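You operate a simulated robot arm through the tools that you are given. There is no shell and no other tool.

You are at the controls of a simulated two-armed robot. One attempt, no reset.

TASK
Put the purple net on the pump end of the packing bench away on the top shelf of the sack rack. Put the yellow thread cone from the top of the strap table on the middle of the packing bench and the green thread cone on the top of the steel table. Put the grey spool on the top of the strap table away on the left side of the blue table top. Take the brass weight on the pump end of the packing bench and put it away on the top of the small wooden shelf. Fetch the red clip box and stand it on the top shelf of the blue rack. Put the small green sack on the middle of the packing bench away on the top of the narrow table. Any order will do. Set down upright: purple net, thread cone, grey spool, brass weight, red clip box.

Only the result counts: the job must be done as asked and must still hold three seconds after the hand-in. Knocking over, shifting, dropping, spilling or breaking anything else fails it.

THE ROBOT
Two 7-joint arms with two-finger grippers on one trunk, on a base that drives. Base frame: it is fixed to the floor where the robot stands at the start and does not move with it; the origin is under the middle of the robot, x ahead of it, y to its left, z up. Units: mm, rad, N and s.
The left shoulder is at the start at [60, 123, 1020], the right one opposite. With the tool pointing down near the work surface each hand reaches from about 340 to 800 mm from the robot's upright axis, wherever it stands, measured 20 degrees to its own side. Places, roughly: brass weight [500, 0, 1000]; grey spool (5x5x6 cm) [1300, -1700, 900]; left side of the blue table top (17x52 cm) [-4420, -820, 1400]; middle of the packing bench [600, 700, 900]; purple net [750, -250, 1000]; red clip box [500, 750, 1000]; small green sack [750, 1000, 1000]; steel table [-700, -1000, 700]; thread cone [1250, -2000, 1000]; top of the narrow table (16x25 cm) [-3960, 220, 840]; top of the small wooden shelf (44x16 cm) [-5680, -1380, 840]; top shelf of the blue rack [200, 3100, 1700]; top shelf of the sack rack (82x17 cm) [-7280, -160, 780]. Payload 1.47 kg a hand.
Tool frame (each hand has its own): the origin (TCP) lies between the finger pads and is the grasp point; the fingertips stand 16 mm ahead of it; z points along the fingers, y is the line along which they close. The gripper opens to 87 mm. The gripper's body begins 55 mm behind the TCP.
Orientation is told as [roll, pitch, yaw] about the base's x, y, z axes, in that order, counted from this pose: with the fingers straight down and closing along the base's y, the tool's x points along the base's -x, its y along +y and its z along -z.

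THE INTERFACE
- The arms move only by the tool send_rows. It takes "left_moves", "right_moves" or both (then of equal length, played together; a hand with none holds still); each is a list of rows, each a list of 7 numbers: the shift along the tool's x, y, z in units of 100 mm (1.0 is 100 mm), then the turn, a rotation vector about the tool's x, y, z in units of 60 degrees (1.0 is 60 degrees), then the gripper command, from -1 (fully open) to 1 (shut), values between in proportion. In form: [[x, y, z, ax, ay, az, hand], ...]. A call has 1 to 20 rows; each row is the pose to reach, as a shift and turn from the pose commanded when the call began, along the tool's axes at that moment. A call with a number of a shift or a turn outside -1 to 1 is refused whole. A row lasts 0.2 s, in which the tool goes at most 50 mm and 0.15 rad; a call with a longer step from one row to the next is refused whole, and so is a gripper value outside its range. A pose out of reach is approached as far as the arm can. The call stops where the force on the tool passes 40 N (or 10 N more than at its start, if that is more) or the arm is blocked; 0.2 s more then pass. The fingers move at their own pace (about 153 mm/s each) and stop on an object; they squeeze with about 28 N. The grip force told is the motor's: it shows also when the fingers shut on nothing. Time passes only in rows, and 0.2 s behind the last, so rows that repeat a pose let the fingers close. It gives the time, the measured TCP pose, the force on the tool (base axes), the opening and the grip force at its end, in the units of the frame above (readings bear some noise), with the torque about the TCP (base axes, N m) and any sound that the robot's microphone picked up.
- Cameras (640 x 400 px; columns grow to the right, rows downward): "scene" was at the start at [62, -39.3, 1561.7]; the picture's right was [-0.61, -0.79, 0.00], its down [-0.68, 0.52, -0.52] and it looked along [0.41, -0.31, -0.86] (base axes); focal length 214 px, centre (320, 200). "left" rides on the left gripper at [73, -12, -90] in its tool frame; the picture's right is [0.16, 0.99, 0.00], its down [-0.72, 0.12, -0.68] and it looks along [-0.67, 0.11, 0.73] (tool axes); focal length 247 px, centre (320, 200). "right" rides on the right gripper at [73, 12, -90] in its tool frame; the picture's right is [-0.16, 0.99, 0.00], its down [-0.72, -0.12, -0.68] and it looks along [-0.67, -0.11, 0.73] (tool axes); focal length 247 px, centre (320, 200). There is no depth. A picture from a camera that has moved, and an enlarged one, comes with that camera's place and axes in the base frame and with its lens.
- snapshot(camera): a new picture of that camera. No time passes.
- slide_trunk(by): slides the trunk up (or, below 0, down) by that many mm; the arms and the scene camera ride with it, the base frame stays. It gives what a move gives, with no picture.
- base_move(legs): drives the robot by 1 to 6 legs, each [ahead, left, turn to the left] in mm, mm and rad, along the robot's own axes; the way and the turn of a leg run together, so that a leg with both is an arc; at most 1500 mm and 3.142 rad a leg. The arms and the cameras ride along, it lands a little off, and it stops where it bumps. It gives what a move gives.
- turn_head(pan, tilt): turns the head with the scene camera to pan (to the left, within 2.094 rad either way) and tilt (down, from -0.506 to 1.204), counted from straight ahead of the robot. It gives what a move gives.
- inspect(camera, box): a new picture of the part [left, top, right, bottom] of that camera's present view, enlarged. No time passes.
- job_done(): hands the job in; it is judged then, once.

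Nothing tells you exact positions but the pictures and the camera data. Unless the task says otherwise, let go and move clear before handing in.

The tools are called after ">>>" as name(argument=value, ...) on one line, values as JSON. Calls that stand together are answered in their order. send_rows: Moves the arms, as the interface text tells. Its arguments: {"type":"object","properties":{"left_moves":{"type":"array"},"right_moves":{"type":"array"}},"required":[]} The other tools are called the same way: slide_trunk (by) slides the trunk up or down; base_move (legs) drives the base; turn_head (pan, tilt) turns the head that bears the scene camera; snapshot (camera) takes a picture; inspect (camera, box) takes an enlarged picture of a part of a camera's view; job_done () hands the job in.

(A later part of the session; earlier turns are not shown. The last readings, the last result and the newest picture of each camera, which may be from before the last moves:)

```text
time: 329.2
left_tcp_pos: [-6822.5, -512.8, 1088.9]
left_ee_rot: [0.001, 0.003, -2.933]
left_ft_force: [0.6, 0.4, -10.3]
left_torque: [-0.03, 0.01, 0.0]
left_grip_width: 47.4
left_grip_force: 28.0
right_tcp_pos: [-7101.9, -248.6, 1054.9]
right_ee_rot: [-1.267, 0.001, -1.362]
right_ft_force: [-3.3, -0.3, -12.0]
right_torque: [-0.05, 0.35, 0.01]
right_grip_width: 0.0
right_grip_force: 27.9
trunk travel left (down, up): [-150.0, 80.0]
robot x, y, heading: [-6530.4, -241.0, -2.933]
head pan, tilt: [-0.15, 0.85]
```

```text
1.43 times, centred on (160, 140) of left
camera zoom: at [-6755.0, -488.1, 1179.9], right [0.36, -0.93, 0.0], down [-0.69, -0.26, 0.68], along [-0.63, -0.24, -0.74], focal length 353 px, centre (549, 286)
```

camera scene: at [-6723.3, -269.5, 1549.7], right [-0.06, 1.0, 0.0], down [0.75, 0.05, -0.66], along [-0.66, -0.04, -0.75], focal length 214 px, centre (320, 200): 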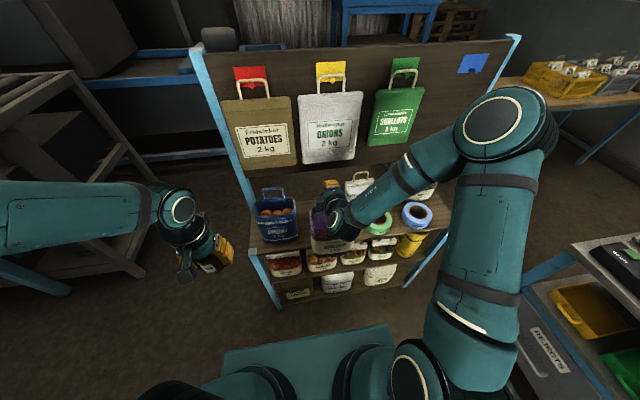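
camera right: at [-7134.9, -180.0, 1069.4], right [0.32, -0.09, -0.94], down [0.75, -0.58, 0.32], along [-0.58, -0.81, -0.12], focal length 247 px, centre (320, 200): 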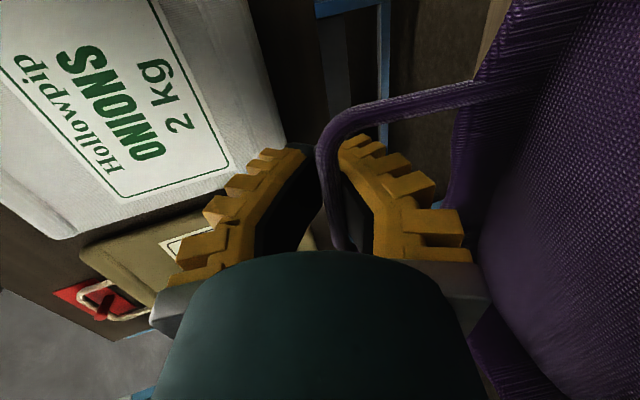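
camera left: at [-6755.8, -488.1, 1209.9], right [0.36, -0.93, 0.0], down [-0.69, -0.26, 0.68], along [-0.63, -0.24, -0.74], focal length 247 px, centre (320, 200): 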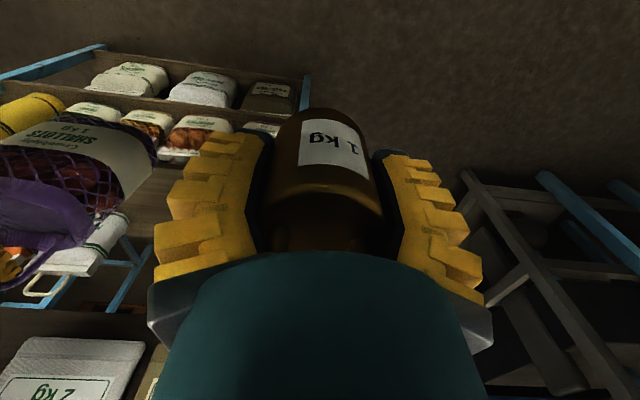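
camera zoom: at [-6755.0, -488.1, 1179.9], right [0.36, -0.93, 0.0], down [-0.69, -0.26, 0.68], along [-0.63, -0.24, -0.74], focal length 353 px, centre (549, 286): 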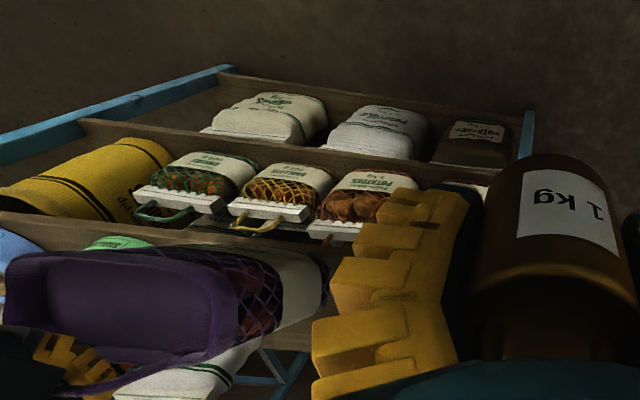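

>>> slide_trunk(by=70)

>>> turn_head(pan=-0.1, tilt=0.8)

>>> inspect(camera="left", box=[0, 0, 320, 280])

>>> inspect(camera="scene", box=[230, 120, 450, 280])

>>> snapshot(camera="right")

```text
time: 330.3
left_tcp_pos: [-6824.6, -515.4, 1159.1]
left_ee_rot: [-0.001, 0.007, -2.931]
left_ft_force: [-0.8, 0.0, -9.6]
left_torque: [-0.02, 0.02, 0.01]
left_grip_width: 47.6
left_grip_force: 27.9
right_tcp_pos: [-7102.8, -247.3, 1123.0]
right_ee_rot: [-1.269, 0.0, -1.36]
right_ft_force: [-4.0, -0.5, -8.3]
right_torque: [-0.05, 0.32, 0.02]
right_grip_width: 0.0
right_grip_force: 28.9
trunk travel left (down, up): [-220.0, 10.0]
robot x, y, heading: [-6524.4, -239.5, -2.932]
head pan, tilt: [-0.15, 0.85]
```

```text
time: 330.9
left_tcp_pos: [-6822.8, -514.5, 1158.8]
left_ee_rot: [0.0, 0.006, -2.932]
left_ft_force: [-0.9, -0.8, -9.9]
left_torque: [0.01, 0.03, -0.04]
left_grip_width: 47.5
left_grip_force: 27.5
right_tcp_pos: [-7102.6, -247.0, 1123.2]
right_ee_rot: [-1.266, 0.001, -1.361]
right_ft_force: [1.2, 0.8, -2.7]
right_torque: [-0.09, 0.23, 0.06]
right_grip_width: 0.0
right_grip_force: 27.7
trunk travel left (down, up): [-220.0, 10.0]
robot x, y, heading: [-6529.9, -241.1, -2.931]
head pan, tilt: [-0.099, 0.799]
```

```text
1.43 times, centred on (160, 140) of left
camera zoom: at [-6755.5, -488.4, 1249.7], right [0.36, -0.93, 0.0], down [-0.69, -0.26, 0.68], along [-0.63, -0.24, -0.74], focal length 353 px, centre (549, 286)
```

zoom: 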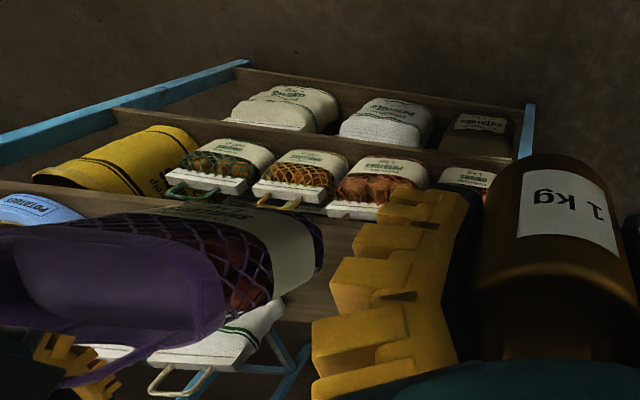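

```text
2.50 times, centred on (340, 200) of scene
camera zoom: at [-6620.2, -251.3, 1623.6], right [-0.11, 0.99, 0.0], down [0.71, 0.08, -0.7], along [-0.69, -0.08, -0.72], focal length 536 px, centre (270, 200)
```

zoom: 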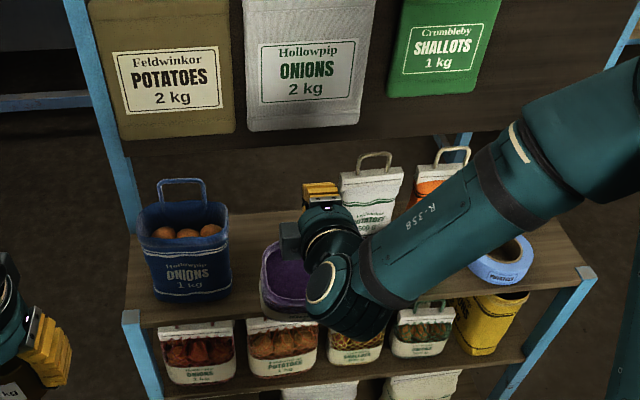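

```text
taken
camera right: at [-7030.3, -158.0, 1139.1], right [0.32, -0.09, -0.94], down [0.75, -0.58, 0.31], along [-0.58, -0.81, -0.12], focal length 247 px, centre (320, 200)
```

right: 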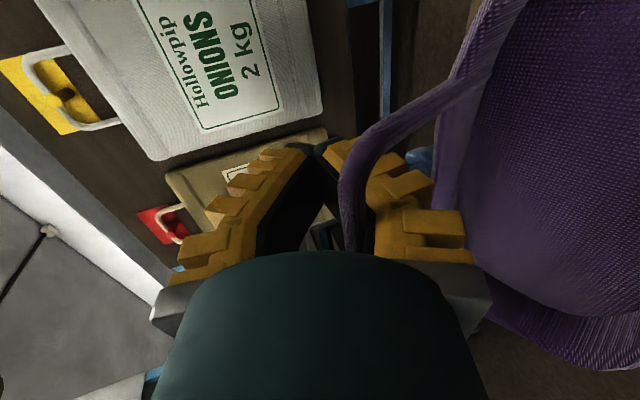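

>>> send_rows(right_moves=[[0, 0, 0, 0, 0, 0, 1], [0, 0, 0, 0, 0, 0, 1], [0, 0, 0, 0, 0, 0, 1], [0, 0, 0, 0, 0, 0, 1], [0, 0, 0, 0, 0, 0, 1], [0, 0, 0, 0, 0, 0, 1]])

>>> snapshot(camera="right")

>>> inspect(camera="left", box=[0, 0, 320, 280])

```text
time: 332.3
left_tcp_pos: [-6823.4, -513.9, 1158.8]
left_ee_rot: [0.001, 0.004, -2.93]
left_ft_force: [-0.2, -0.8, -10.1]
left_torque: [0.01, 0.01, 0.02]
left_grip_width: 47.6
left_grip_force: 28.2
right_tcp_pos: [-7099.5, -247.3, 1122.9]
right_ee_rot: [-1.265, -0.001, -1.36]
right_ft_force: [3.8, 1.2, -7.6]
right_torque: [-0.1, 0.27, 0.03]
right_grip_width: 0.0
right_grip_force: 28.0
trunk travel left (down, up): [-220.0, 10.0]
robot x, y, heading: [-6528.1, -240.0, -2.928]
head pan, tilt: [-0.099, 0.799]
```

```text
taken
camera right: at [-7029.4, -157.8, 1139.1], right [0.32, -0.09, -0.94], down [0.75, -0.58, 0.32], along [-0.57, -0.81, -0.12], focal length 247 px, centre (320, 200)
```

right: 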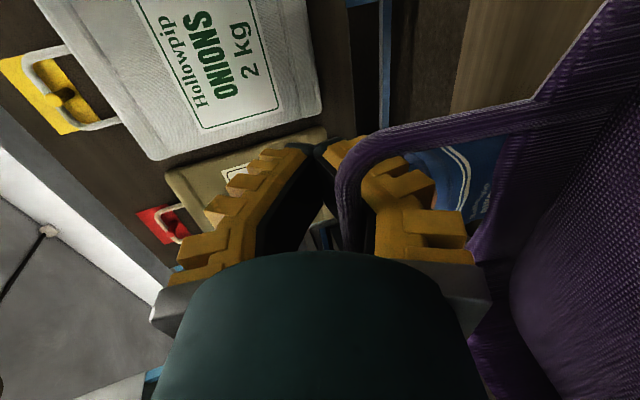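

```text
1.43 times, centred on (160, 140) of left
camera zoom: at [-6755.0, -488.2, 1249.9], right [0.36, -0.93, 0.0], down [-0.69, -0.26, 0.68], along [-0.63, -0.24, -0.74], focal length 353 px, centre (549, 286)
```

zoom: 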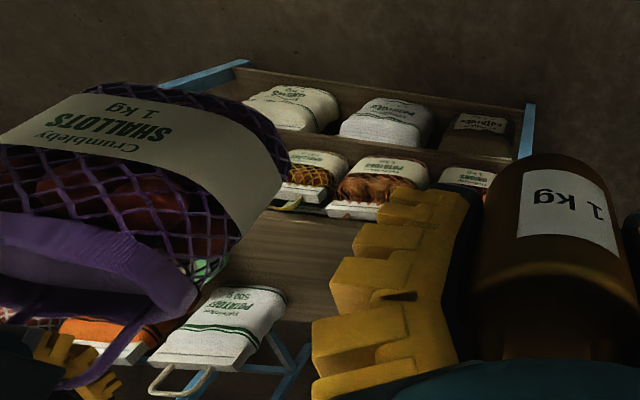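

The bag is still swinging freely; I wait for it to settle.

>>> send_rows(right_moves=[[0, 0, 0, 0, 0, 0, 1], [0, 0, 0, 0, 0, 0, 1], [0, 0, 0, 0, 0, 0, 1], [0, 0, 0, 0, 0, 0, 1], [0, 0, 0, 0, 0, 0, 1], [0, 0, 0, 0, 0, 0, 1], [0, 0, 0, 0, 0, 0, 1], [0, 0, 0, 0, 0, 0, 1], [0, 0, 0, 0, 0, 0, 1], [0, 0, 0, 0, 0, 0, 1], [0, 0, 0, 0, 0, 0, 1], [0, 0, 0, 0, 0, 0, 1], [0, 0, 0, 0, 0, 0, 1], [0, 0, 0, 0, 0, 0, 1], [0, 0, 0, 0, 0, 0, 1], [0, 0, 0, 0, 0, 0, 1], [0, 0, 0, 0, 0, 0, 1], [0, 0, 0, 0, 0, 0, 1], [0, 0, 0, 0, 0, 0, 1], [0, 0, 0, 0, 0, 0, 1]])

>>> inspect(camera="left", box=[0, 0, 320, 280])

>>> send_rows(right_moves=[[0, 0, 0, 0, 0, 0, 1], [0, 0, 0, 0, 0, 0, 1], [0, 0, 0, 0, 0, 0, 1], [0, 0, 0, 0, 0, 0, 1], [0, 0, 0, 0, 0, 0, 1], [0, 0, 0, 0, 0, 0, 1], [0, 0, 0, 0, 0, 0, 1], [0, 0, 0, 0, 0, 0, 1], [0, 0, 0, 0, 0, 0, 1], [0, 0, 0, 0, 0, 0, 1], [0, 0, 0, 0, 0, 0, 1], [0, 0, 0, 0, 0, 0, 1], [0, 0, 0, 0, 0, 0, 1], [0, 0, 0, 0, 0, 0, 1], [0, 0, 0, 0, 0, 0, 1], [0, 0, 0, 0, 0, 0, 1], [0, 0, 0, 0, 0, 0, 1], [0, 0, 0, 0, 0, 0, 1], [0, 0, 0, 0, 0, 0, 1], [0, 0, 0, 0, 0, 0, 1]])

>>> inspect(camera="left", box=[0, 0, 320, 280])

```text
time: 336.5
left_tcp_pos: [-6823.3, -514.1, 1159.6]
left_ee_rot: [0.0, 0.005, -2.931]
left_ft_force: [-0.3, 0.6, -9.9]
left_torque: [0.0, -0.01, -0.02]
left_grip_width: 47.2
left_grip_force: 28.1
right_tcp_pos: [-7101.4, -248.6, 1123.2]
right_ee_rot: [-1.265, 0.001, -1.359]
right_ft_force: [1.8, 0.7, -10.4]
right_torque: [-0.09, 0.39, -0.02]
right_grip_width: 0.2
right_grip_force: 27.8
trunk travel left (down, up): [-220.0, 10.0]
robot x, y, heading: [-6527.4, -241.2, -2.923]
head pan, tilt: [-0.099, 0.799]
```

```text
1.43 times, centred on (160, 140) of left
camera zoom: at [-6755.2, -488.3, 1249.8], right [0.36, -0.93, 0.0], down [-0.69, -0.26, 0.68], along [-0.63, -0.24, -0.74], focal length 353 px, centre (549, 286)
```

zoom: 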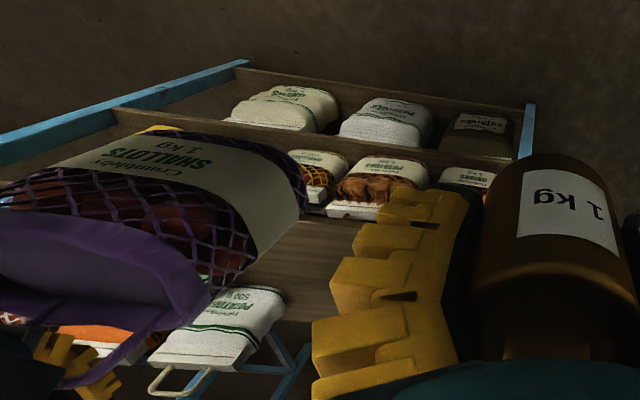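

```text
time: 340.7
left_tcp_pos: [-6822.7, -515.4, 1158.3]
left_ee_rot: [0.001, 0.005, -2.931]
left_ft_force: [0.2, -0.2, -9.5]
left_torque: [0.0, 0.02, 0.0]
left_grip_width: 47.6
left_grip_force: 28.7
right_tcp_pos: [-7101.0, -248.1, 1123.1]
right_ee_rot: [-1.266, 0.001, -1.362]
right_ft_force: [0.4, -0.3, -10.9]
right_torque: [-0.13, 0.39, 0.01]
right_grip_width: 0.2
right_grip_force: 27.9
trunk travel left (down, up): [-220.0, 10.0]
robot x, y, heading: [-6524.2, -237.8, -2.923]
head pan, tilt: [-0.099, 0.799]
```

```text
1.43 times, centred on (160, 140) of left
camera zoom: at [-6755.3, -488.4, 1249.8], right [0.36, -0.93, 0.0], down [-0.69, -0.26, 0.68], along [-0.63, -0.24, -0.74], focal length 353 px, centre (549, 286)
```

zoom: 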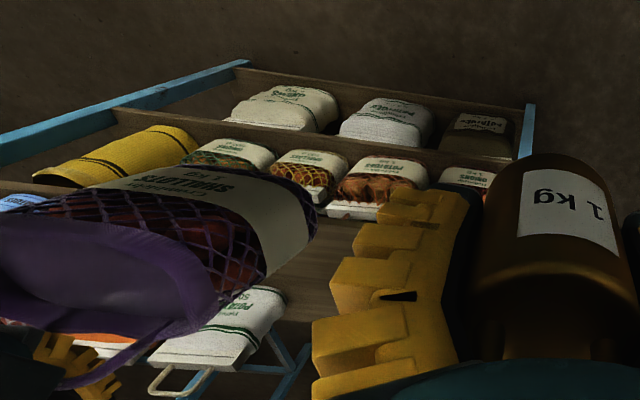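

It was only swinging – now it hangs quietly. I lower the trunk a little and move the bag in slowly with the arm so it won't swing.

>>> slide_trunk(by=-60)

>>> send_rows(right_moves=[[0, -0.01, 0.03, 0, 0, 0, 1], [0, -0.02, 0.07, 0, 0, 0, 1], [0, -0.037, 0.119, 0, 0, 0, 1], [0, -0.052, 0.167, 0, 0, 0, 1], [0, -0.067, 0.215, 0, 0, 0, 1], [0, -0.082, 0.262, 0, 0, 0, 1], [0, -0.097, 0.31, 0, 0, 0, 1], [0, -0.112, 0.358, 0, 0, 0, 1], [0, -0.127, 0.405, 0, 0, 0, 1], [0, -0.142, 0.453, 0, 0, 0, 1], [0, -0.156, 0.5, 0, 0, 0, 1], [0, -0.171, 0.548, 0, 0, 0, 1], [0, -0.186, 0.596, 0, 0, 0, 1], [0, -0.2, 0.644, 0, 0, 0, 1], [0, -0.21, 0.68, 0, 0, 0, 1], [0, -0.218, 0.7, 0, 0, 0, 1], [0, -0.223, 0.7155, 0, 0, 0, 1]])

>>> inspect(camera="left", box=[0, 0, 320, 280])

>>> inspect(camera="scene", box=[230, 120, 450, 280])

```text
time: 341.7
left_tcp_pos: [-6822.3, -513.8, 1099.4]
left_ee_rot: [-0.001, 0.006, -2.932]
left_ft_force: [0.5, 0.5, -9.4]
left_torque: [-0.02, -0.01, 0.0]
left_grip_width: 47.3
left_grip_force: 27.4
right_tcp_pos: [-7100.7, -247.3, 1063.7]
right_ee_rot: [-1.267, 0.0, -1.359]
right_ft_force: [2.8, 1.3, -9.2]
right_torque: [-0.08, 0.28, 0.01]
right_grip_width: 0.0
right_grip_force: 28.2
trunk travel left (down, up): [-160.0, 70.0]
robot x, y, heading: [-6528.6, -244.0, -2.929]
head pan, tilt: [-0.099, 0.799]
```

```text
time: 345.3
left_tcp_pos: [-6823.3, -514.4, 1099.2]
left_ee_rot: [0.0, 0.006, -2.934]
left_ft_force: [0.3, 0.6, -9.8]
left_torque: [-0.02, -0.02, 0.0]
left_grip_width: 47.4
left_grip_force: 28.0
right_tcp_pos: [-7174.0, -263.6, 1063.2]
right_ee_rot: [-1.266, 0.001, -1.36]
right_ft_force: [1.8, 0.2, -10.8]
right_torque: [-0.15, 0.36, -0.02]
right_grip_width: 0.0
right_grip_force: 28.1
trunk travel left (down, up): [-160.0, 70.0]
robot x, y, heading: [-6527.5, -241.3, -2.933]
head pan, tilt: [-0.099, 0.799]
```

```text
1.43 times, centred on (160, 140) of left
camera zoom: at [-6754.8, -488.3, 1189.9], right [0.36, -0.93, 0.0], down [-0.69, -0.26, 0.68], along [-0.63, -0.24, -0.74], focal length 353 px, centre (549, 286)
```

zoom: 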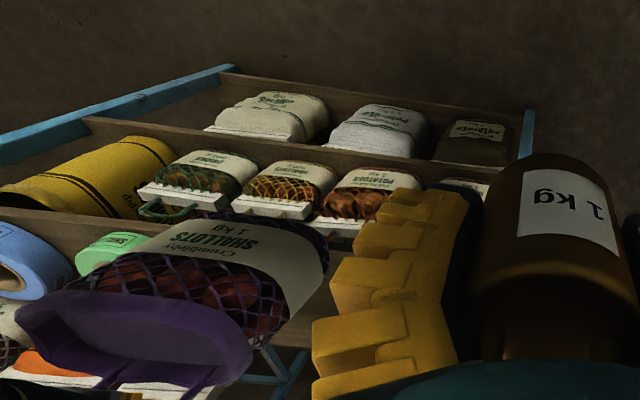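

```text
2.50 times, centred on (340, 200) of scene
camera zoom: at [-6619.4, -251.1, 1563.8], right [-0.11, 0.99, 0.0], down [0.71, 0.08, -0.7], along [-0.69, -0.08, -0.72], focal length 536 px, centre (270, 200)
```

zoom: 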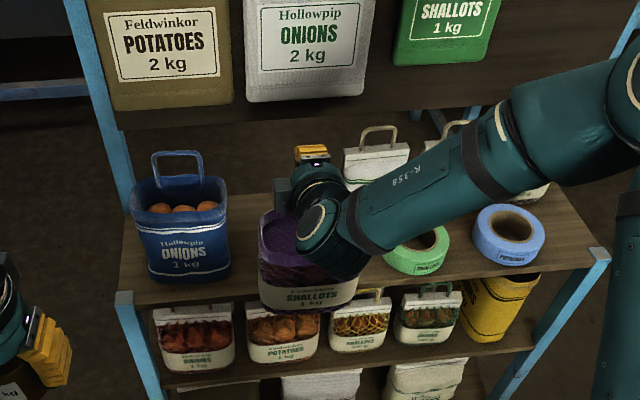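

>>> send_rows(right_moves=[[0, -0.01, 0.03, 0, 0, 0, 1], [0, -0.02, 0.07, 0, 0, 0, 1], [0, -0.037, 0.119, 0, 0, 0, 1], [0, -0.052, 0.167, 0, 0, 0, 1], [0, -0.067, 0.215, 0, 0, 0, 1], [0, -0.082, 0.262, 0, 0, 0, 1], [0, -0.097, 0.31, 0, 0, 0, 1], [0, -0.112, 0.358, 0, 0, 0, 1], [0, -0.127, 0.405, 0, 0, 0, 1], [0, -0.142, 0.453, 0, 0, 0, 1], [0, -0.156, 0.5, 0, 0, 0, 1], [0, -0.171, 0.548, 0, 0, 0, 1], [0, -0.186, 0.596, 0, 0, 0, 1], [0, -0.2, 0.644, 0, 0, 0, 1], [0, -0.21, 0.68, 0, 0, 0, 1], [0, -0.218, 0.7, 0, 0, 0, 1], [0, -0.223, 0.7155, 0, 0, 0, 1]])

>>> inspect(camera="left", box=[0, 0, 320, 280])

>>> inspect(camera="scene", box=[230, 120, 450, 280])

>>> snapshot(camera="right")

```text
time: 348.9
left_tcp_pos: [-6823.6, -515.4, 1098.4]
left_ee_rot: [-0.001, 0.006, -2.931]
left_ft_force: [0.3, -0.6, -9.1]
left_torque: [0.0, 0.04, 0.03]
left_grip_width: 47.4
left_grip_force: 27.8
right_tcp_pos: [-7248.0, -278.7, 1062.5]
right_ee_rot: [-1.265, 0.001, -1.359]
right_ft_force: [-2.2, -0.1, -10.3]
right_torque: [-0.08, 0.35, 0.01]
right_grip_width: 0.1
right_grip_force: 28.0
trunk travel left (down, up): [-160.0, 70.0]
robot x, y, heading: [-6529.7, -237.8, -2.926]
head pan, tilt: [-0.099, 0.799]
```

```text
1.43 times, centred on (160, 140) of left
camera zoom: at [-6755.9, -488.5, 1189.7], right [0.36, -0.93, 0.0], down [-0.69, -0.26, 0.68], along [-0.63, -0.24, -0.74], focal length 353 px, centre (549, 286)
```

zoom: 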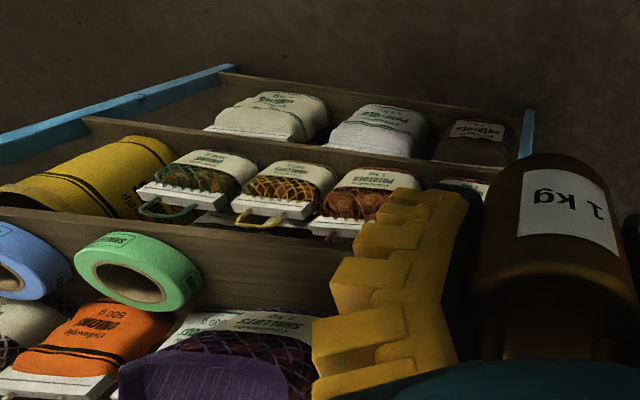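

```text
2.50 times, centred on (340, 200) of scene
camera zoom: at [-6620.8, -251.4, 1563.6], right [-0.11, 0.99, 0.0], down [0.71, 0.08, -0.7], along [-0.69, -0.08, -0.72], focal length 536 px, centre (270, 200)
```

zoom: 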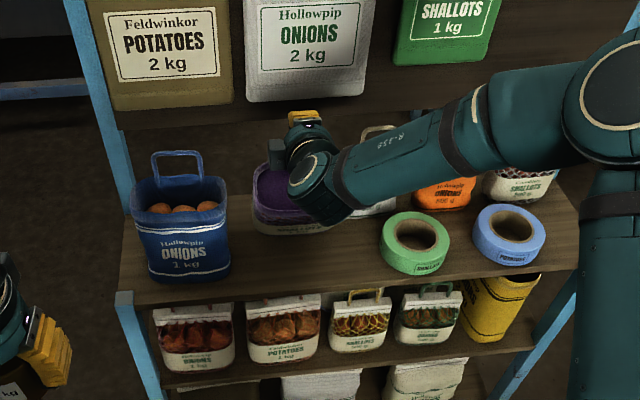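

```text
taken
camera right: at [-7177.9, -189.1, 1079.5], right [0.32, -0.09, -0.94], down [0.75, -0.58, 0.31], along [-0.58, -0.81, -0.12], focal length 247 px, centre (320, 200)
```

right: 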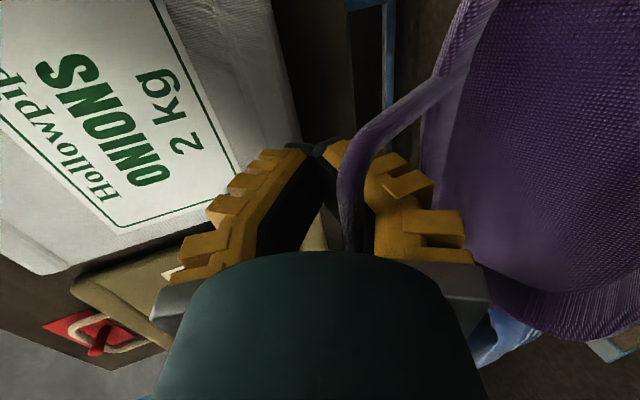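

>>> send_rows(right_moves=[[0, 0, 0, 0, 0, 0, 1], [0, 0, 0, 0, 0, 0, 1], [0, 0, 0, 0, 0, 0, 1], [0, 0, 0, 0, 0, 0, 1], [0, 0, 0, 0, 0, 0, 1], [0, 0, 0, 0, 0, 0, 1], [0, 0, 0, 0, 0, 0, 1], [0, 0, 0, 0, 0, 0, 1], [0, 0, 0, 0, 0, 0, 1], [0, 0, 0, 0, 0, 0, 1], [0, 0, 0, 0, 0, 0, 1], [0, 0, 0, 0, 0, 0, 1], [0, 0, 0, 0, 0, 0, 1], [0, 0, 0, 0, 0, 0, 1], [0, 0, 0, 0, 0, 0, 1], [0, 0, 0, 0, 0, 0, 1], [0, 0, 0, 0, 0, 0, 1], [0, 0, 0, 0, 0, 0, 1], [0, 0, 0, 0, 0, 0, 1], [0, 0, 0, 0, 0, 0, 1]])

>>> turn_head(pan=0.3, tilt=0.9)

>>> inspect(camera="scene", box=[320, 80, 500, 220])

>>> snapshot(camera="right")

```text
time: 353.1
left_tcp_pos: [-6823.6, -513.7, 1099.2]
left_ee_rot: [0.0, 0.006, -2.933]
left_ft_force: [-0.6, -0.3, -10.0]
left_torque: [0.02, -0.02, 0.02]
left_grip_width: 47.6
left_grip_force: 27.6
right_tcp_pos: [-7250.0, -279.3, 1063.7]
right_ee_rot: [-1.266, 0.0, -1.362]
right_ft_force: [-2.4, 0.2, -9.8]
right_torque: [-0.07, 0.36, -0.02]
right_grip_width: 0.0
right_grip_force: 28.5
trunk travel left (down, up): [-160.0, 70.0]
robot x, y, heading: [-6525.3, -239.8, -2.927]
head pan, tilt: [-0.099, 0.799]
```

```text
time: 354.0
left_tcp_pos: [-6824.0, -514.7, 1098.6]
left_ee_rot: [0.001, 0.004, -2.932]
left_ft_force: [0.6, 0.2, -9.6]
left_torque: [-0.03, 0.01, 0.0]
left_grip_width: 47.6
left_grip_force: 28.2
right_tcp_pos: [-7249.7, -278.1, 1062.4]
right_ee_rot: [-1.267, -0.001, -1.363]
right_ft_force: [-1.5, -0.4, -9.7]
right_torque: [-0.14, 0.33, 0.0]
right_grip_width: 0.0
right_grip_force: 28.1
trunk travel left (down, up): [-160.0, 70.0]
robot x, y, heading: [-6528.3, -239.8, -2.931]
head pan, tilt: [0.3, 0.901]
```

```text
2.86 times, centred on (410, 150) of scene
camera zoom: at [-6606.2, -279.2, 1555.8], right [-0.49, 0.87, 0.0], down [0.68, 0.38, -0.62], along [-0.54, -0.3, -0.78], focal length 613 px, centre (63, 343)
```

zoom: 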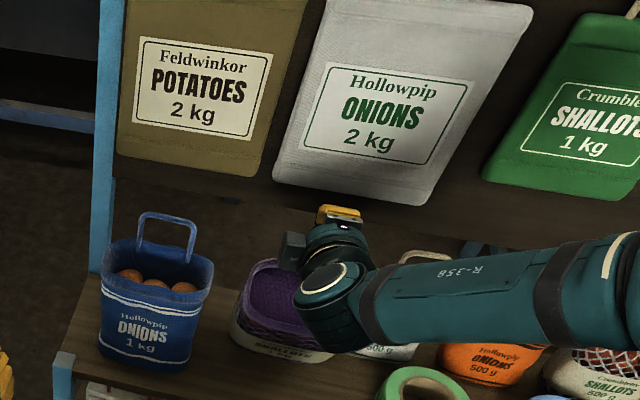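

```text
taken
camera right: at [-7177.8, -188.9, 1079.6], right [0.32, -0.09, -0.94], down [0.75, -0.58, 0.31], along [-0.58, -0.81, -0.12], focal length 247 px, centre (320, 200)
```

right: 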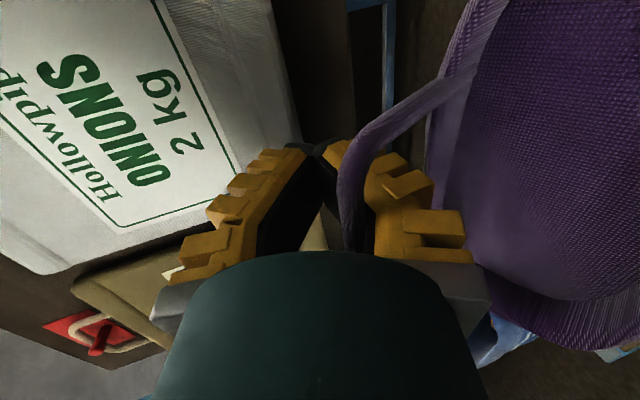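

>>> slide_trunk(by=-25)

>>> inspect(camera="scene", box=[320, 80, 500, 220])

```text
time: 354.7
left_tcp_pos: [-6822.2, -513.3, 1074.9]
left_ee_rot: [0.0, 0.005, -2.934]
left_ft_force: [0.7, 0.1, -10.0]
left_torque: [-0.04, 0.05, 0.01]
left_grip_width: 47.4
left_grip_force: 27.8
right_tcp_pos: [-7248.0, -278.9, 1038.5]
right_ee_rot: [-1.267, -0.001, -1.362]
right_ft_force: [-0.4, 0.4, -10.0]
right_torque: [-0.09, 0.37, 0.0]
right_grip_width: 0.1
right_grip_force: 27.7
trunk travel left (down, up): [-135.0, 95.0]
robot x, y, heading: [-6525.0, -244.9, -2.933]
head pan, tilt: [0.3, 0.901]
```

```text
2.86 times, centred on (410, 150) of scene
camera zoom: at [-6605.1, -279.0, 1530.9], right [-0.49, 0.87, 0.0], down [0.68, 0.39, -0.62], along [-0.54, -0.3, -0.78], focal length 613 px, centre (63, 343)
```

zoom: 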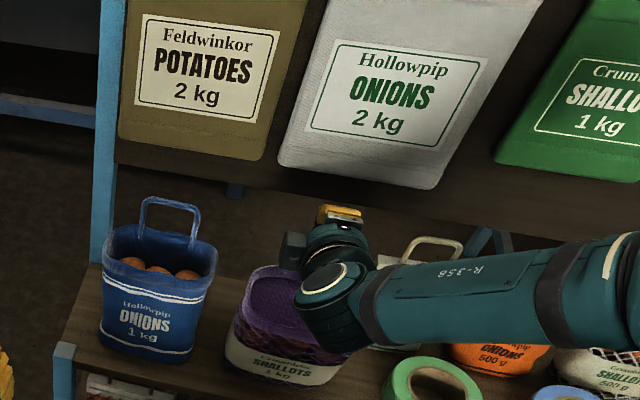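

>>> slide_trunk(by=-14)

>>> slide_trunk(by=-8)

>>> inspect(camera="scene", box=[320, 80, 500, 220])

```text
time: 355.3
left_tcp_pos: [-6822.1, -515.8, 1060.9]
left_ee_rot: [-0.001, 0.006, -2.932]
left_ft_force: [-0.3, 0.5, -9.9]
left_torque: [-0.01, 0.04, -0.02]
left_grip_width: 47.6
left_grip_force: 28.3
right_tcp_pos: [-7248.1, -278.8, 1027.2]
right_ee_rot: [-1.271, 0.002, -1.359]
right_ft_force: [-0.4, 0.1, 2.3]
right_torque: [0.01, 0.01, 0.01]
right_grip_width: 0.1
right_grip_force: 27.9
trunk travel left (down, up): [-121.0, 109.0]
robot x, y, heading: [-6529.8, -242.8, -2.932]
head pan, tilt: [0.3, 0.901]
```

```text
time: 355.9
left_tcp_pos: [-6822.5, -514.2, 1051.0]
left_ee_rot: [-0.001, 0.003, -2.932]
left_ft_force: [0.6, -1.2, -9.9]
left_torque: [0.01, -0.04, 0.01]
left_grip_width: 47.6
left_grip_force: 28.2
right_tcp_pos: [-7248.0, -278.6, 1017.2]
right_ee_rot: [-1.267, 0.0, -1.361]
right_ft_force: [-0.7, 0.1, 3.8]
right_torque: [0.06, -0.02, -0.02]
right_grip_width: 0.0
right_grip_force: 27.8
trunk travel left (down, up): [-113.0, 117.0]
robot x, y, heading: [-6528.9, -240.2, -2.926]
head pan, tilt: [0.3, 0.901]
```

```text
2.86 times, centred on (410, 150) of scene
camera zoom: at [-6604.3, -279.1, 1508.8], right [-0.49, 0.87, 0.0], down [0.68, 0.39, -0.62], along [-0.54, -0.3, -0.78], focal length 613 px, centre (63, 343)
```

zoom: 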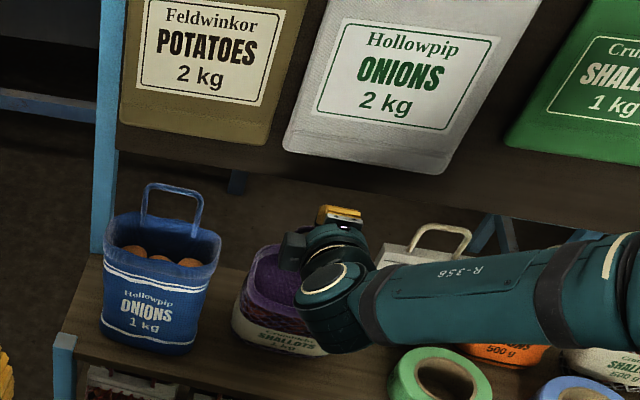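

The net now stands on the shelf and bears its own weight. I raise slightly to unload and open the fingers.

>>> slide_trunk(by=12)

>>> snapshot(camera="right")

>>> inspect(camera="left", box=[0, 0, 320, 280])

```text
time: 356.5
left_tcp_pos: [-6823.1, -513.2, 1064.3]
left_ee_rot: [0.0, 0.004, -2.933]
left_ft_force: [-0.5, -0.6, -10.2]
left_torque: [-0.01, 0.01, 0.0]
left_grip_width: 47.2
left_grip_force: 28.0
right_tcp_pos: [-7248.4, -279.1, 1028.3]
right_ee_rot: [-1.266, 0.0, -1.362]
right_ft_force: [-1.6, -1.1, -3.7]
right_torque: [0.01, 0.04, 0.05]
right_grip_width: 0.1
right_grip_force: 27.9
trunk travel left (down, up): [-125.0, 105.0]
robot x, y, heading: [-6525.4, -240.6, -2.923]
head pan, tilt: [0.3, 0.901]
```

```text
taken
camera right: at [-7177.0, -188.7, 1044.3], right [0.32, -0.09, -0.94], down [0.75, -0.58, 0.32], along [-0.58, -0.81, -0.12], focal length 247 px, centre (320, 200)
```

right: 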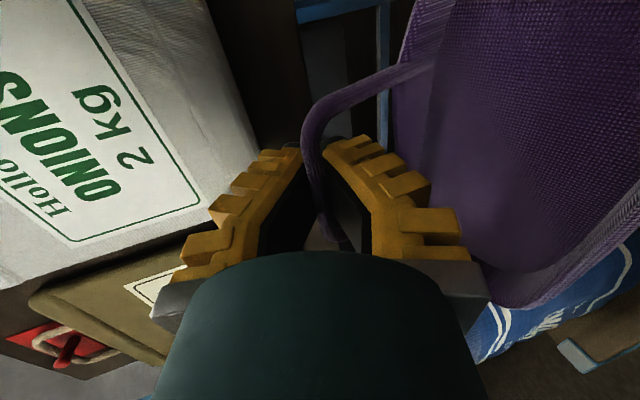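

```text
1.43 times, centred on (160, 140) of left
camera zoom: at [-6755.2, -488.4, 1154.8], right [0.36, -0.93, 0.0], down [-0.69, -0.26, 0.68], along [-0.63, -0.24, -0.74], focal length 353 px, centre (549, 286)
```

zoom: 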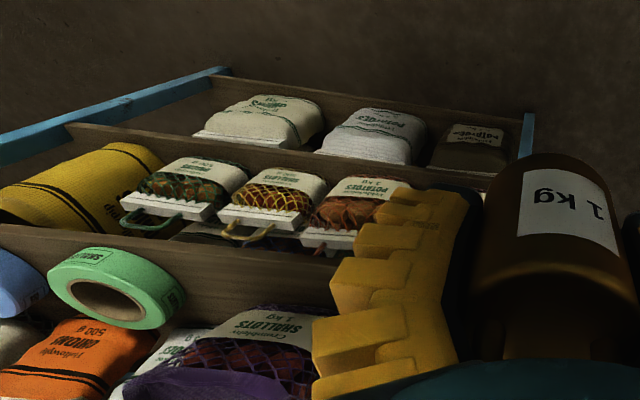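

>>> slide_trunk(by=-4)

>>> send_rows(right_moves=[[0, 0, 0, 0, 0, 0, 0.8], [0, 0, 0, 0, 0, 0, 0.6], [0, 0, 0, 0, 0, 0, 0.4], [0, 0, 0, 0, 0, 0, 0.4], [0, 0, 0, 0, 0, 0, 0.4]])

>>> snapshot(camera="right")

>>> inspect(camera="scene", box=[320, 80, 500, 220])

```text
time: 357.0
left_tcp_pos: [-6821.7, -513.6, 1060.3]
left_ee_rot: [-0.001, 0.003, -2.932]
left_ft_force: [0.4, -0.6, -9.3]
left_torque: [0.01, -0.02, -0.03]
left_grip_width: 47.4
left_grip_force: 27.9
right_tcp_pos: [-7248.1, -278.8, 1025.3]
right_ee_rot: [-1.268, -0.001, -1.361]
right_ft_force: [-0.2, 0.0, 5.0]
right_torque: [0.06, -0.08, 0.02]
right_grip_width: 0.1
right_grip_force: 28.2
trunk travel left (down, up): [-121.0, 109.0]
robot x, y, heading: [-6526.5, -240.3, -2.931]
head pan, tilt: [0.3, 0.901]
```

```text
time: 358.2
left_tcp_pos: [-6823.2, -512.6, 1059.4]
left_ee_rot: [-0.001, 0.005, -2.933]
left_ft_force: [-0.6, -0.7, -9.5]
left_torque: [-0.03, 0.0, 0.04]
left_grip_width: 47.5
left_grip_force: 27.6
right_tcp_pos: [-7247.9, -279.7, 1025.6]
right_ee_rot: [-1.268, -0.001, -1.361]
right_ft_force: [-0.3, 0.2, 0.2]
right_torque: [0.01, 0.0, 0.0]
right_grip_width: 32.2
right_grip_force: 4.5
trunk travel left (down, up): [-121.0, 109.0]
robot x, y, heading: [-6529.8, -240.5, -2.931]
head pan, tilt: [0.3, 0.901]
```

```text
taken
camera right: at [-7176.6, -188.9, 1041.4], right [0.32, -0.09, -0.94], down [0.75, -0.58, 0.31], along [-0.58, -0.81, -0.12], focal length 247 px, centre (320, 200)
```

right: 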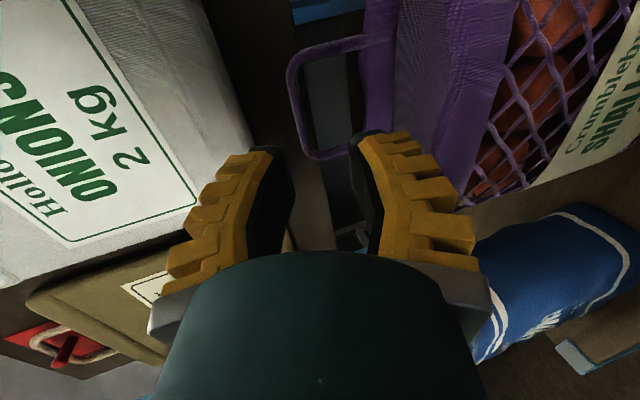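

```text
2.86 times, centred on (410, 150) of scene
camera zoom: at [-6604.6, -279.1, 1516.9], right [-0.49, 0.87, 0.0], down [0.68, 0.39, -0.62], along [-0.54, -0.3, -0.78], focal length 613 px, centre (63, 343)
```

zoom: 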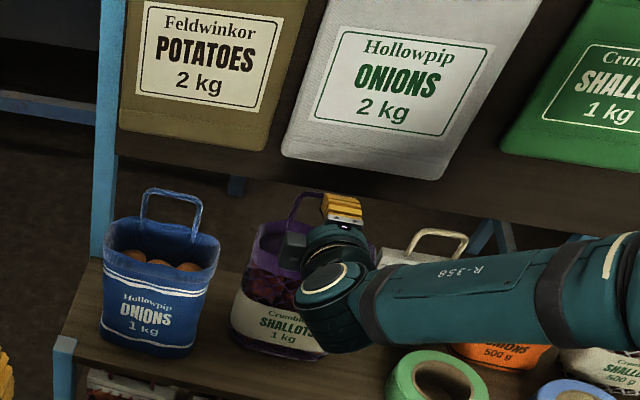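

The net settled upright on the shelf. I draw the hand straight back out.

>>> send_rows(right_moves=[[0, 0.03, -0.1, 0, 0, 0, 0.4], [0, 0.06, -0.2, 0, 0, 0, 0.4], [0, 0.12, -0.38, 0, 0, 0, 0.4], [0, 0.18, -0.57, 0, 0, 0, 0.4], [0, 0.24, -0.76, 0, 0, 0, 0.4], [0, 0.299, -0.954, 0, 0, 0, 0.4]])

>>> snapshot(camera="right")

>>> inspect(camera="scene", box=[320, 80, 500, 220])

```text
time: 359.6
left_tcp_pos: [-6822.1, -514.2, 1061.4]
left_ee_rot: [0.0, 0.005, -2.933]
left_ft_force: [0.3, -0.3, -9.6]
left_torque: [0.01, 0.0, -0.02]
left_grip_width: 47.8
left_grip_force: 27.6
right_tcp_pos: [-7151.1, -256.6, 1026.9]
right_ee_rot: [-1.268, 0.0, -1.36]
right_ft_force: [0.6, 0.0, 1.0]
right_torque: [-0.01, -0.02, -0.02]
right_grip_width: 32.6
right_grip_force: 4.0
trunk travel left (down, up): [-121.0, 109.0]
robot x, y, heading: [-6529.6, -242.6, -2.927]
head pan, tilt: [0.3, 0.901]
```

```text
taken
camera right: at [-7078.5, -167.5, 1041.7], right [0.32, -0.09, -0.94], down [0.75, -0.58, 0.31], along [-0.58, -0.81, -0.12], focal length 247 px, centre (320, 200)
```

right: 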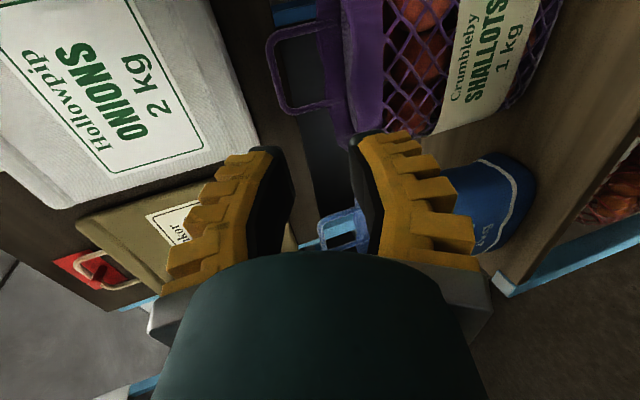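

```text
2.86 times, centred on (410, 150) of scene
camera zoom: at [-6604.3, -279.1, 1516.9], right [-0.49, 0.87, 0.0], down [0.68, 0.39, -0.62], along [-0.54, -0.3, -0.78], focal length 613 px, centre (63, 343)
```

zoom: 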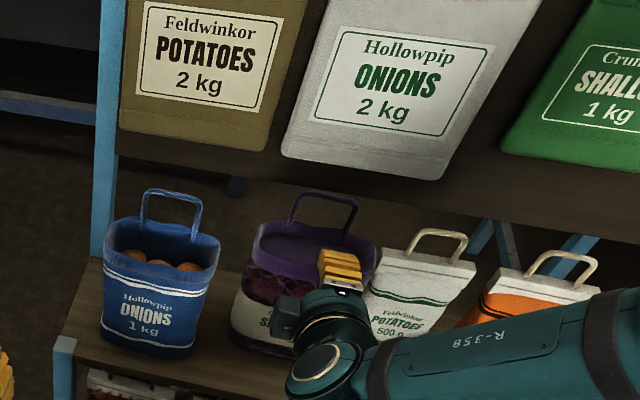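

>>> base_move(legs=[[-250, 0, 0]])

>>> turn_head(pan=0.1, tilt=0.7)

>>> inspect(camera="scene", box=[240, 60, 480, 240])

>>> snapshot(camera="scene")

```text
time: 361.4
left_tcp_pos: [-6582.5, -462.3, 1060.9]
left_ee_rot: [0.0, 0.005, -2.932]
left_ft_force: [0.5, 0.4, -10.2]
left_torque: [0.01, -0.02, 0.0]
left_grip_width: 47.6
left_grip_force: 27.6
right_tcp_pos: [-6909.6, -205.7, 1026.7]
right_ee_rot: [-1.269, 0.001, -1.362]
right_ft_force: [0.2, -0.1, -0.1]
right_torque: [0.01, -0.01, 0.01]
right_grip_width: 32.4
right_grip_force: 4.0
trunk travel left (down, up): [-121.0, 109.0]
robot x, y, heading: [-6286.1, -191.0, -2.934]
head pan, tilt: [0.3, 0.901]
```

```text
time: 362.2
left_tcp_pos: [-6582.5, -461.6, 1059.9]
left_ee_rot: [0.0, 0.006, -2.933]
left_ft_force: [-0.4, -0.4, -10.2]
left_torque: [0.0, 0.01, 0.01]
left_grip_width: 47.6
left_grip_force: 27.6
right_tcp_pos: [-6909.5, -204.5, 1025.7]
right_ee_rot: [-1.267, -0.001, -1.36]
right_ft_force: [-0.5, -0.7, 0.4]
right_torque: [-0.01, -0.02, -0.03]
right_grip_width: 31.9
right_grip_force: 4.7
trunk travel left (down, up): [-121.0, 109.0]
robot x, y, heading: [-6291.1, -190.9, -2.923]
head pan, tilt: [0.099, 0.7]
```

```text
2.22 times, centred on (360, 150) of scene
camera zoom: at [-6379.3, -216.2, 1533.0], right [-0.31, 0.95, 0.0], down [0.61, 0.2, -0.76], along [-0.73, -0.24, -0.65], focal length 477 px, centre (231, 311)
```

zoom: 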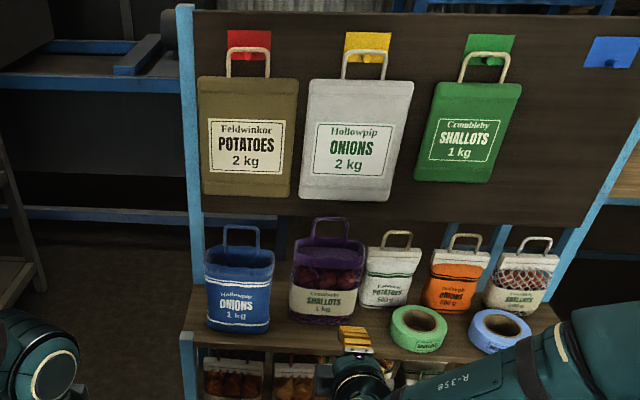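

```text
taken
camera scene: at [-6379.3, -216.2, 1533.0], right [-0.31, 0.95, 0.0], down [0.61, 0.2, -0.76], along [-0.73, -0.24, -0.65], focal length 214 px, centre (320, 200)
```

scene: 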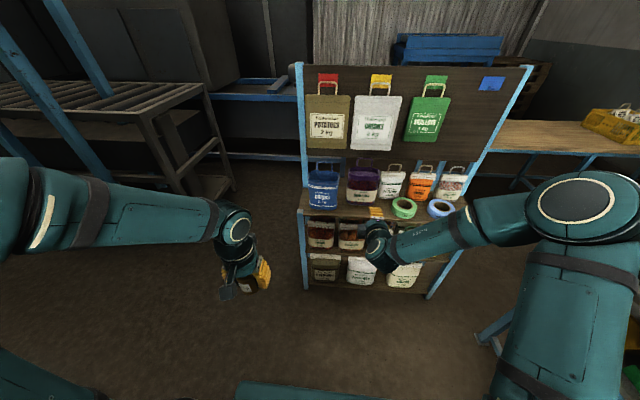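

The purple net is standing upright on the sack rack. Next the brass weight: I turn left toward the small wooden shelf.

>>> base_move(legs=[[-150, 0, 0], [0, 0, 1.75]])

>>> turn_head(pan=0.0, tilt=0.5)

>>> snapshot(camera="scene")

```text
time: 367.7
left_tcp_pos: [-5821.3, -404.8, 1060.8]
left_ee_rot: [0.0, 0.005, -1.196]
left_ft_force: [0.4, -0.8, -10.4]
left_torque: [-0.01, -0.01, 0.04]
left_grip_width: 47.4
left_grip_force: 28.6
right_tcp_pos: [-6021.3, -769.2, 1025.2]
right_ee_rot: [-1.269, 0.002, 0.375]
right_ft_force: [0.3, 0.5, 0.2]
right_torque: [0.0, -0.04, 0.02]
right_grip_width: 32.3
right_grip_force: 4.8
trunk travel left (down, up): [-121.0, 109.0]
robot x, y, heading: [-6141.4, -157.6, -1.193]
head pan, tilt: [0.099, 0.7]
```

```text
time: 368.4
left_tcp_pos: [-5822.2, -404.4, 1060.2]
left_ee_rot: [0.0, 0.006, -1.196]
left_ft_force: [0.1, -0.1, -10.1]
left_torque: [0.02, 0.02, 0.0]
left_grip_width: 47.6
left_grip_force: 28.4
right_tcp_pos: [-6021.1, -770.2, 1025.0]
right_ee_rot: [-1.265, 0.001, 0.376]
right_ft_force: [-0.4, -0.5, -0.4]
right_torque: [0.03, 0.02, 0.01]
right_grip_width: 32.0
right_grip_force: 4.8
trunk travel left (down, up): [-121.0, 109.0]
robot x, y, heading: [-6137.7, -155.7, -1.194]
head pan, tilt: [0.0, 0.499]
```

```text
taken
camera scene: at [-6103.4, -249.8, 1550.7], right [-0.93, -0.37, 0.0], down [-0.18, 0.45, -0.88], along [0.32, -0.82, -0.48], focal length 214 px, centre (320, 200)
```

scene: 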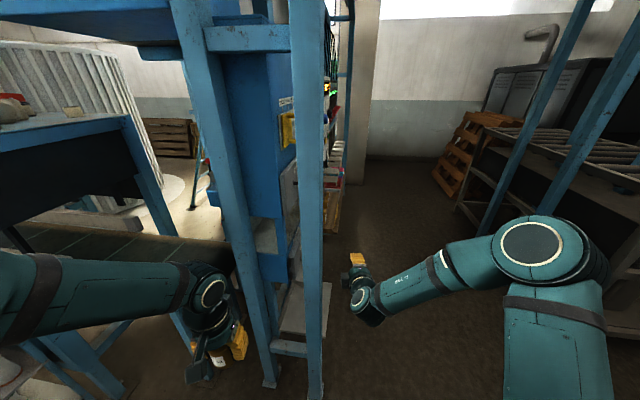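

I'm close to the machine's blue posts, so before moving on I pull the right hand in and fold it back to pointing down.

>>> send_rows(right_moves=[[0, 0.06, -0.2, 0, 0, 0, 0.4], [0, 0.12, -0.4, 0, 0, 0, 0.4], [0, 0.18, -0.6, 0, 0, 0, 0.4], [0, 0.24, -0.8, 0, 0, 0, 0.4], [0, 0.29, -0.95, 0, 0, 0, 0.4]])

>>> send_rows(right_moves=[[0, -0.1, -0.2, -0.1, 0, 0, -1], [0, -0.2, -0.4, -0.22, 0, 0, -1], [0, -0.3, -0.6, -0.34, 0, 0, -1], [0, -0.4, -0.8, -0.46, 0, 0, -1], [0, -0.5, -0.95, -0.6, 0, 0, -1]])

>>> send_rows(right_moves=[[0, 0, -0.1, -0.12, 0, 0, -1], [0, 0, -0.2, -0.24, 0, 0, -1], [0, 0, -0.3, -0.36, 0, 0, -1], [0, 0, -0.4, -0.48, 0, 0, -1], [0, 0, -0.5, -0.61, 0, 0, -1]])

>>> snapshot(camera="scene")

```text
time: 369.6
left_tcp_pos: [-5821.4, -404.4, 1060.9]
left_ee_rot: [-0.001, 0.005, -1.197]
left_ft_force: [0.7, -0.2, -10.6]
left_torque: [0.0, 0.0, -0.04]
left_grip_width: 47.7
left_grip_force: 27.7
right_tcp_pos: [-6057.1, -675.9, 1026.3]
right_ee_rot: [-1.267, -0.001, 0.376]
right_ft_force: [0.6, 0.1, 0.4]
right_torque: [0.0, 0.03, -0.02]
right_grip_width: 32.3
right_grip_force: 4.4
trunk travel left (down, up): [-121.0, 109.0]
robot x, y, heading: [-6141.2, -159.4, -1.189]
head pan, tilt: [0.0, 0.499]
```

```text
time: 370.9
left_tcp_pos: [-5822.0, -403.5, 1060.4]
left_ee_rot: [-0.001, 0.004, -1.194]
left_ft_force: [-0.6, 0.7, -10.0]
left_torque: [0.0, -0.03, 0.01]
left_grip_width: 47.5
left_grip_force: 27.6
right_tcp_pos: [-6083.3, -608.2, 1103.5]
right_ee_rot: [-0.641, -0.003, 0.377]
right_ft_force: [0.3, 0.1, 0.0]
right_torque: [0.03, -0.02, 0.01]
right_grip_width: 87.1
right_grip_force: 0.1
right hand out of reach, approached as far as the arm can: row 1, 2, 3
trunk travel left (down, up): [-121.0, 109.0]
robot x, y, heading: [-6139.1, -158.4, -1.194]
head pan, tilt: [0.0, 0.499]
```

```text
time: 372.1
left_tcp_pos: [-5821.1, -405.1, 1060.4]
left_ee_rot: [0.0, 0.004, -1.195]
left_ft_force: [0.3, 0.4, -10.8]
left_torque: [-0.04, -0.01, -0.01]
left_grip_width: 47.3
left_grip_force: 27.8
right_tcp_pos: [-6094.4, -580.1, 1143.2]
right_ee_rot: [0.002, -0.003, 0.375]
right_ft_force: [-1.2, -0.1, -0.7]
right_torque: [-0.01, -0.01, 0.02]
right_grip_width: 86.9
right_grip_force: 0.1
trunk travel left (down, up): [-121.0, 109.0]
robot x, y, heading: [-6135.7, -161.0, -1.19]
head pan, tilt: [0.0, 0.499]
```

```text
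taken
camera scene: at [-6103.2, -250.3, 1550.7], right [-0.93, -0.37, 0.0], down [-0.18, 0.45, -0.88], along [0.32, -0.82, -0.48], focal length 214 px, centre (320, 200)
```

scene: 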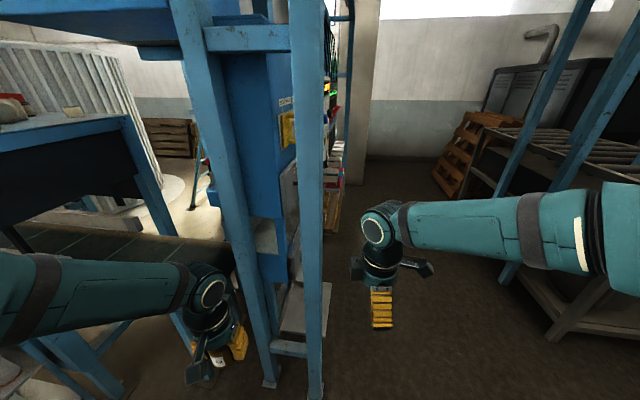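

>>> base_move(legs=[[-80, -150, 0], [0, 0, 1.4], [-350, 0, 0]])

>>> send_rows(right_moves=[[0, 0, -0.1, 0, 0, 0.14, -1], [0, 0, -0.2, 0, 0, 0.28, -1], [0, 0, -0.3, 0, 0, 0.42, -1], [0, 0, -0.4, 0, 0, 0.56, -1], [0, 0, -0.5, 0, 0, 0.7, -1], [0, 0, -0.6, 0, 0, 0.84, -1], [0, 0, -0.6, 0, 0, 0.95, -1]])

>>> turn_head(pan=-0.8, tilt=0.5)

>>> snapshot(camera="scene")

```text
time: 379.4
left_tcp_pos: [-6355.3, 56.3, 1060.7]
left_ee_rot: [0.0, 0.004, 0.227]
left_ft_force: [0.0, -0.5, -9.5]
left_torque: [-0.02, -0.03, 0.0]
left_grip_width: 47.4
left_grip_force: 27.8
right_tcp_pos: [-6223.8, -239.4, 1143.4]
right_ee_rot: [-0.001, -0.001, 1.798]
right_ft_force: [0.1, -0.6, 0.0]
right_torque: [0.02, -0.02, 0.0]
right_grip_width: 86.9
right_grip_force: 0.1
trunk travel left (down, up): [-121.0, 109.0]
robot x, y, heading: [-6647.4, -221.9, 0.232]
head pan, tilt: [0.0, 0.499]
```

```text
time: 381.0
left_tcp_pos: [-6355.5, 57.4, 1060.3]
left_ee_rot: [0.0, 0.005, 0.228]
left_ft_force: [-0.1, 0.5, -9.2]
left_torque: [0.02, 0.0, 0.02]
left_grip_width: 47.7
left_grip_force: 27.7
right_tcp_pos: [-6222.6, -239.7, 1203.4]
right_ee_rot: [-0.001, 0.0, 0.801]
right_ft_force: [-0.1, 0.0, -1.0]
right_torque: [0.03, -0.01, 0.0]
right_grip_width: 87.1
right_grip_force: 0.1
trunk travel left (down, up): [-121.0, 109.0]
robot x, y, heading: [-6645.5, -216.5, 0.233]
head pan, tilt: [0.0, 0.499]
```

```text
time: 382.1
left_tcp_pos: [-6356.8, 57.3, 1060.5]
left_ee_rot: [-0.001, 0.006, 0.228]
left_ft_force: [-0.8, -0.4, -10.0]
left_torque: [0.03, 0.02, 0.0]
left_grip_width: 47.6
left_grip_force: 28.4
right_tcp_pos: [-6223.6, -238.4, 1202.5]
right_ee_rot: [0.001, -0.001, 0.804]
right_ft_force: [1.0, 0.0, -0.2]
right_torque: [0.03, 0.01, 0.01]
right_grip_width: 87.3
right_grip_force: 0.1
trunk travel left (down, up): [-121.0, 109.0]
robot x, y, heading: [-6648.1, -219.0, 0.233]
head pan, tilt: [-0.799, 0.499]
```

```text
taken
camera scene: at [-6562.1, -264.4, 1550.8], right [-0.54, -0.84, 0.0], down [-0.4, 0.26, -0.88], along [0.74, -0.47, -0.48], focal length 214 px, centre (320, 200)
```

scene: 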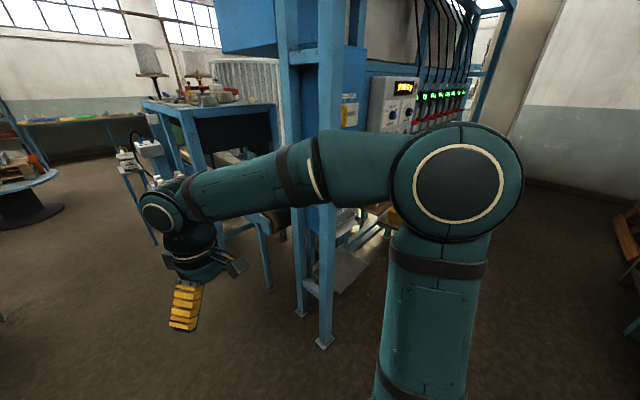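

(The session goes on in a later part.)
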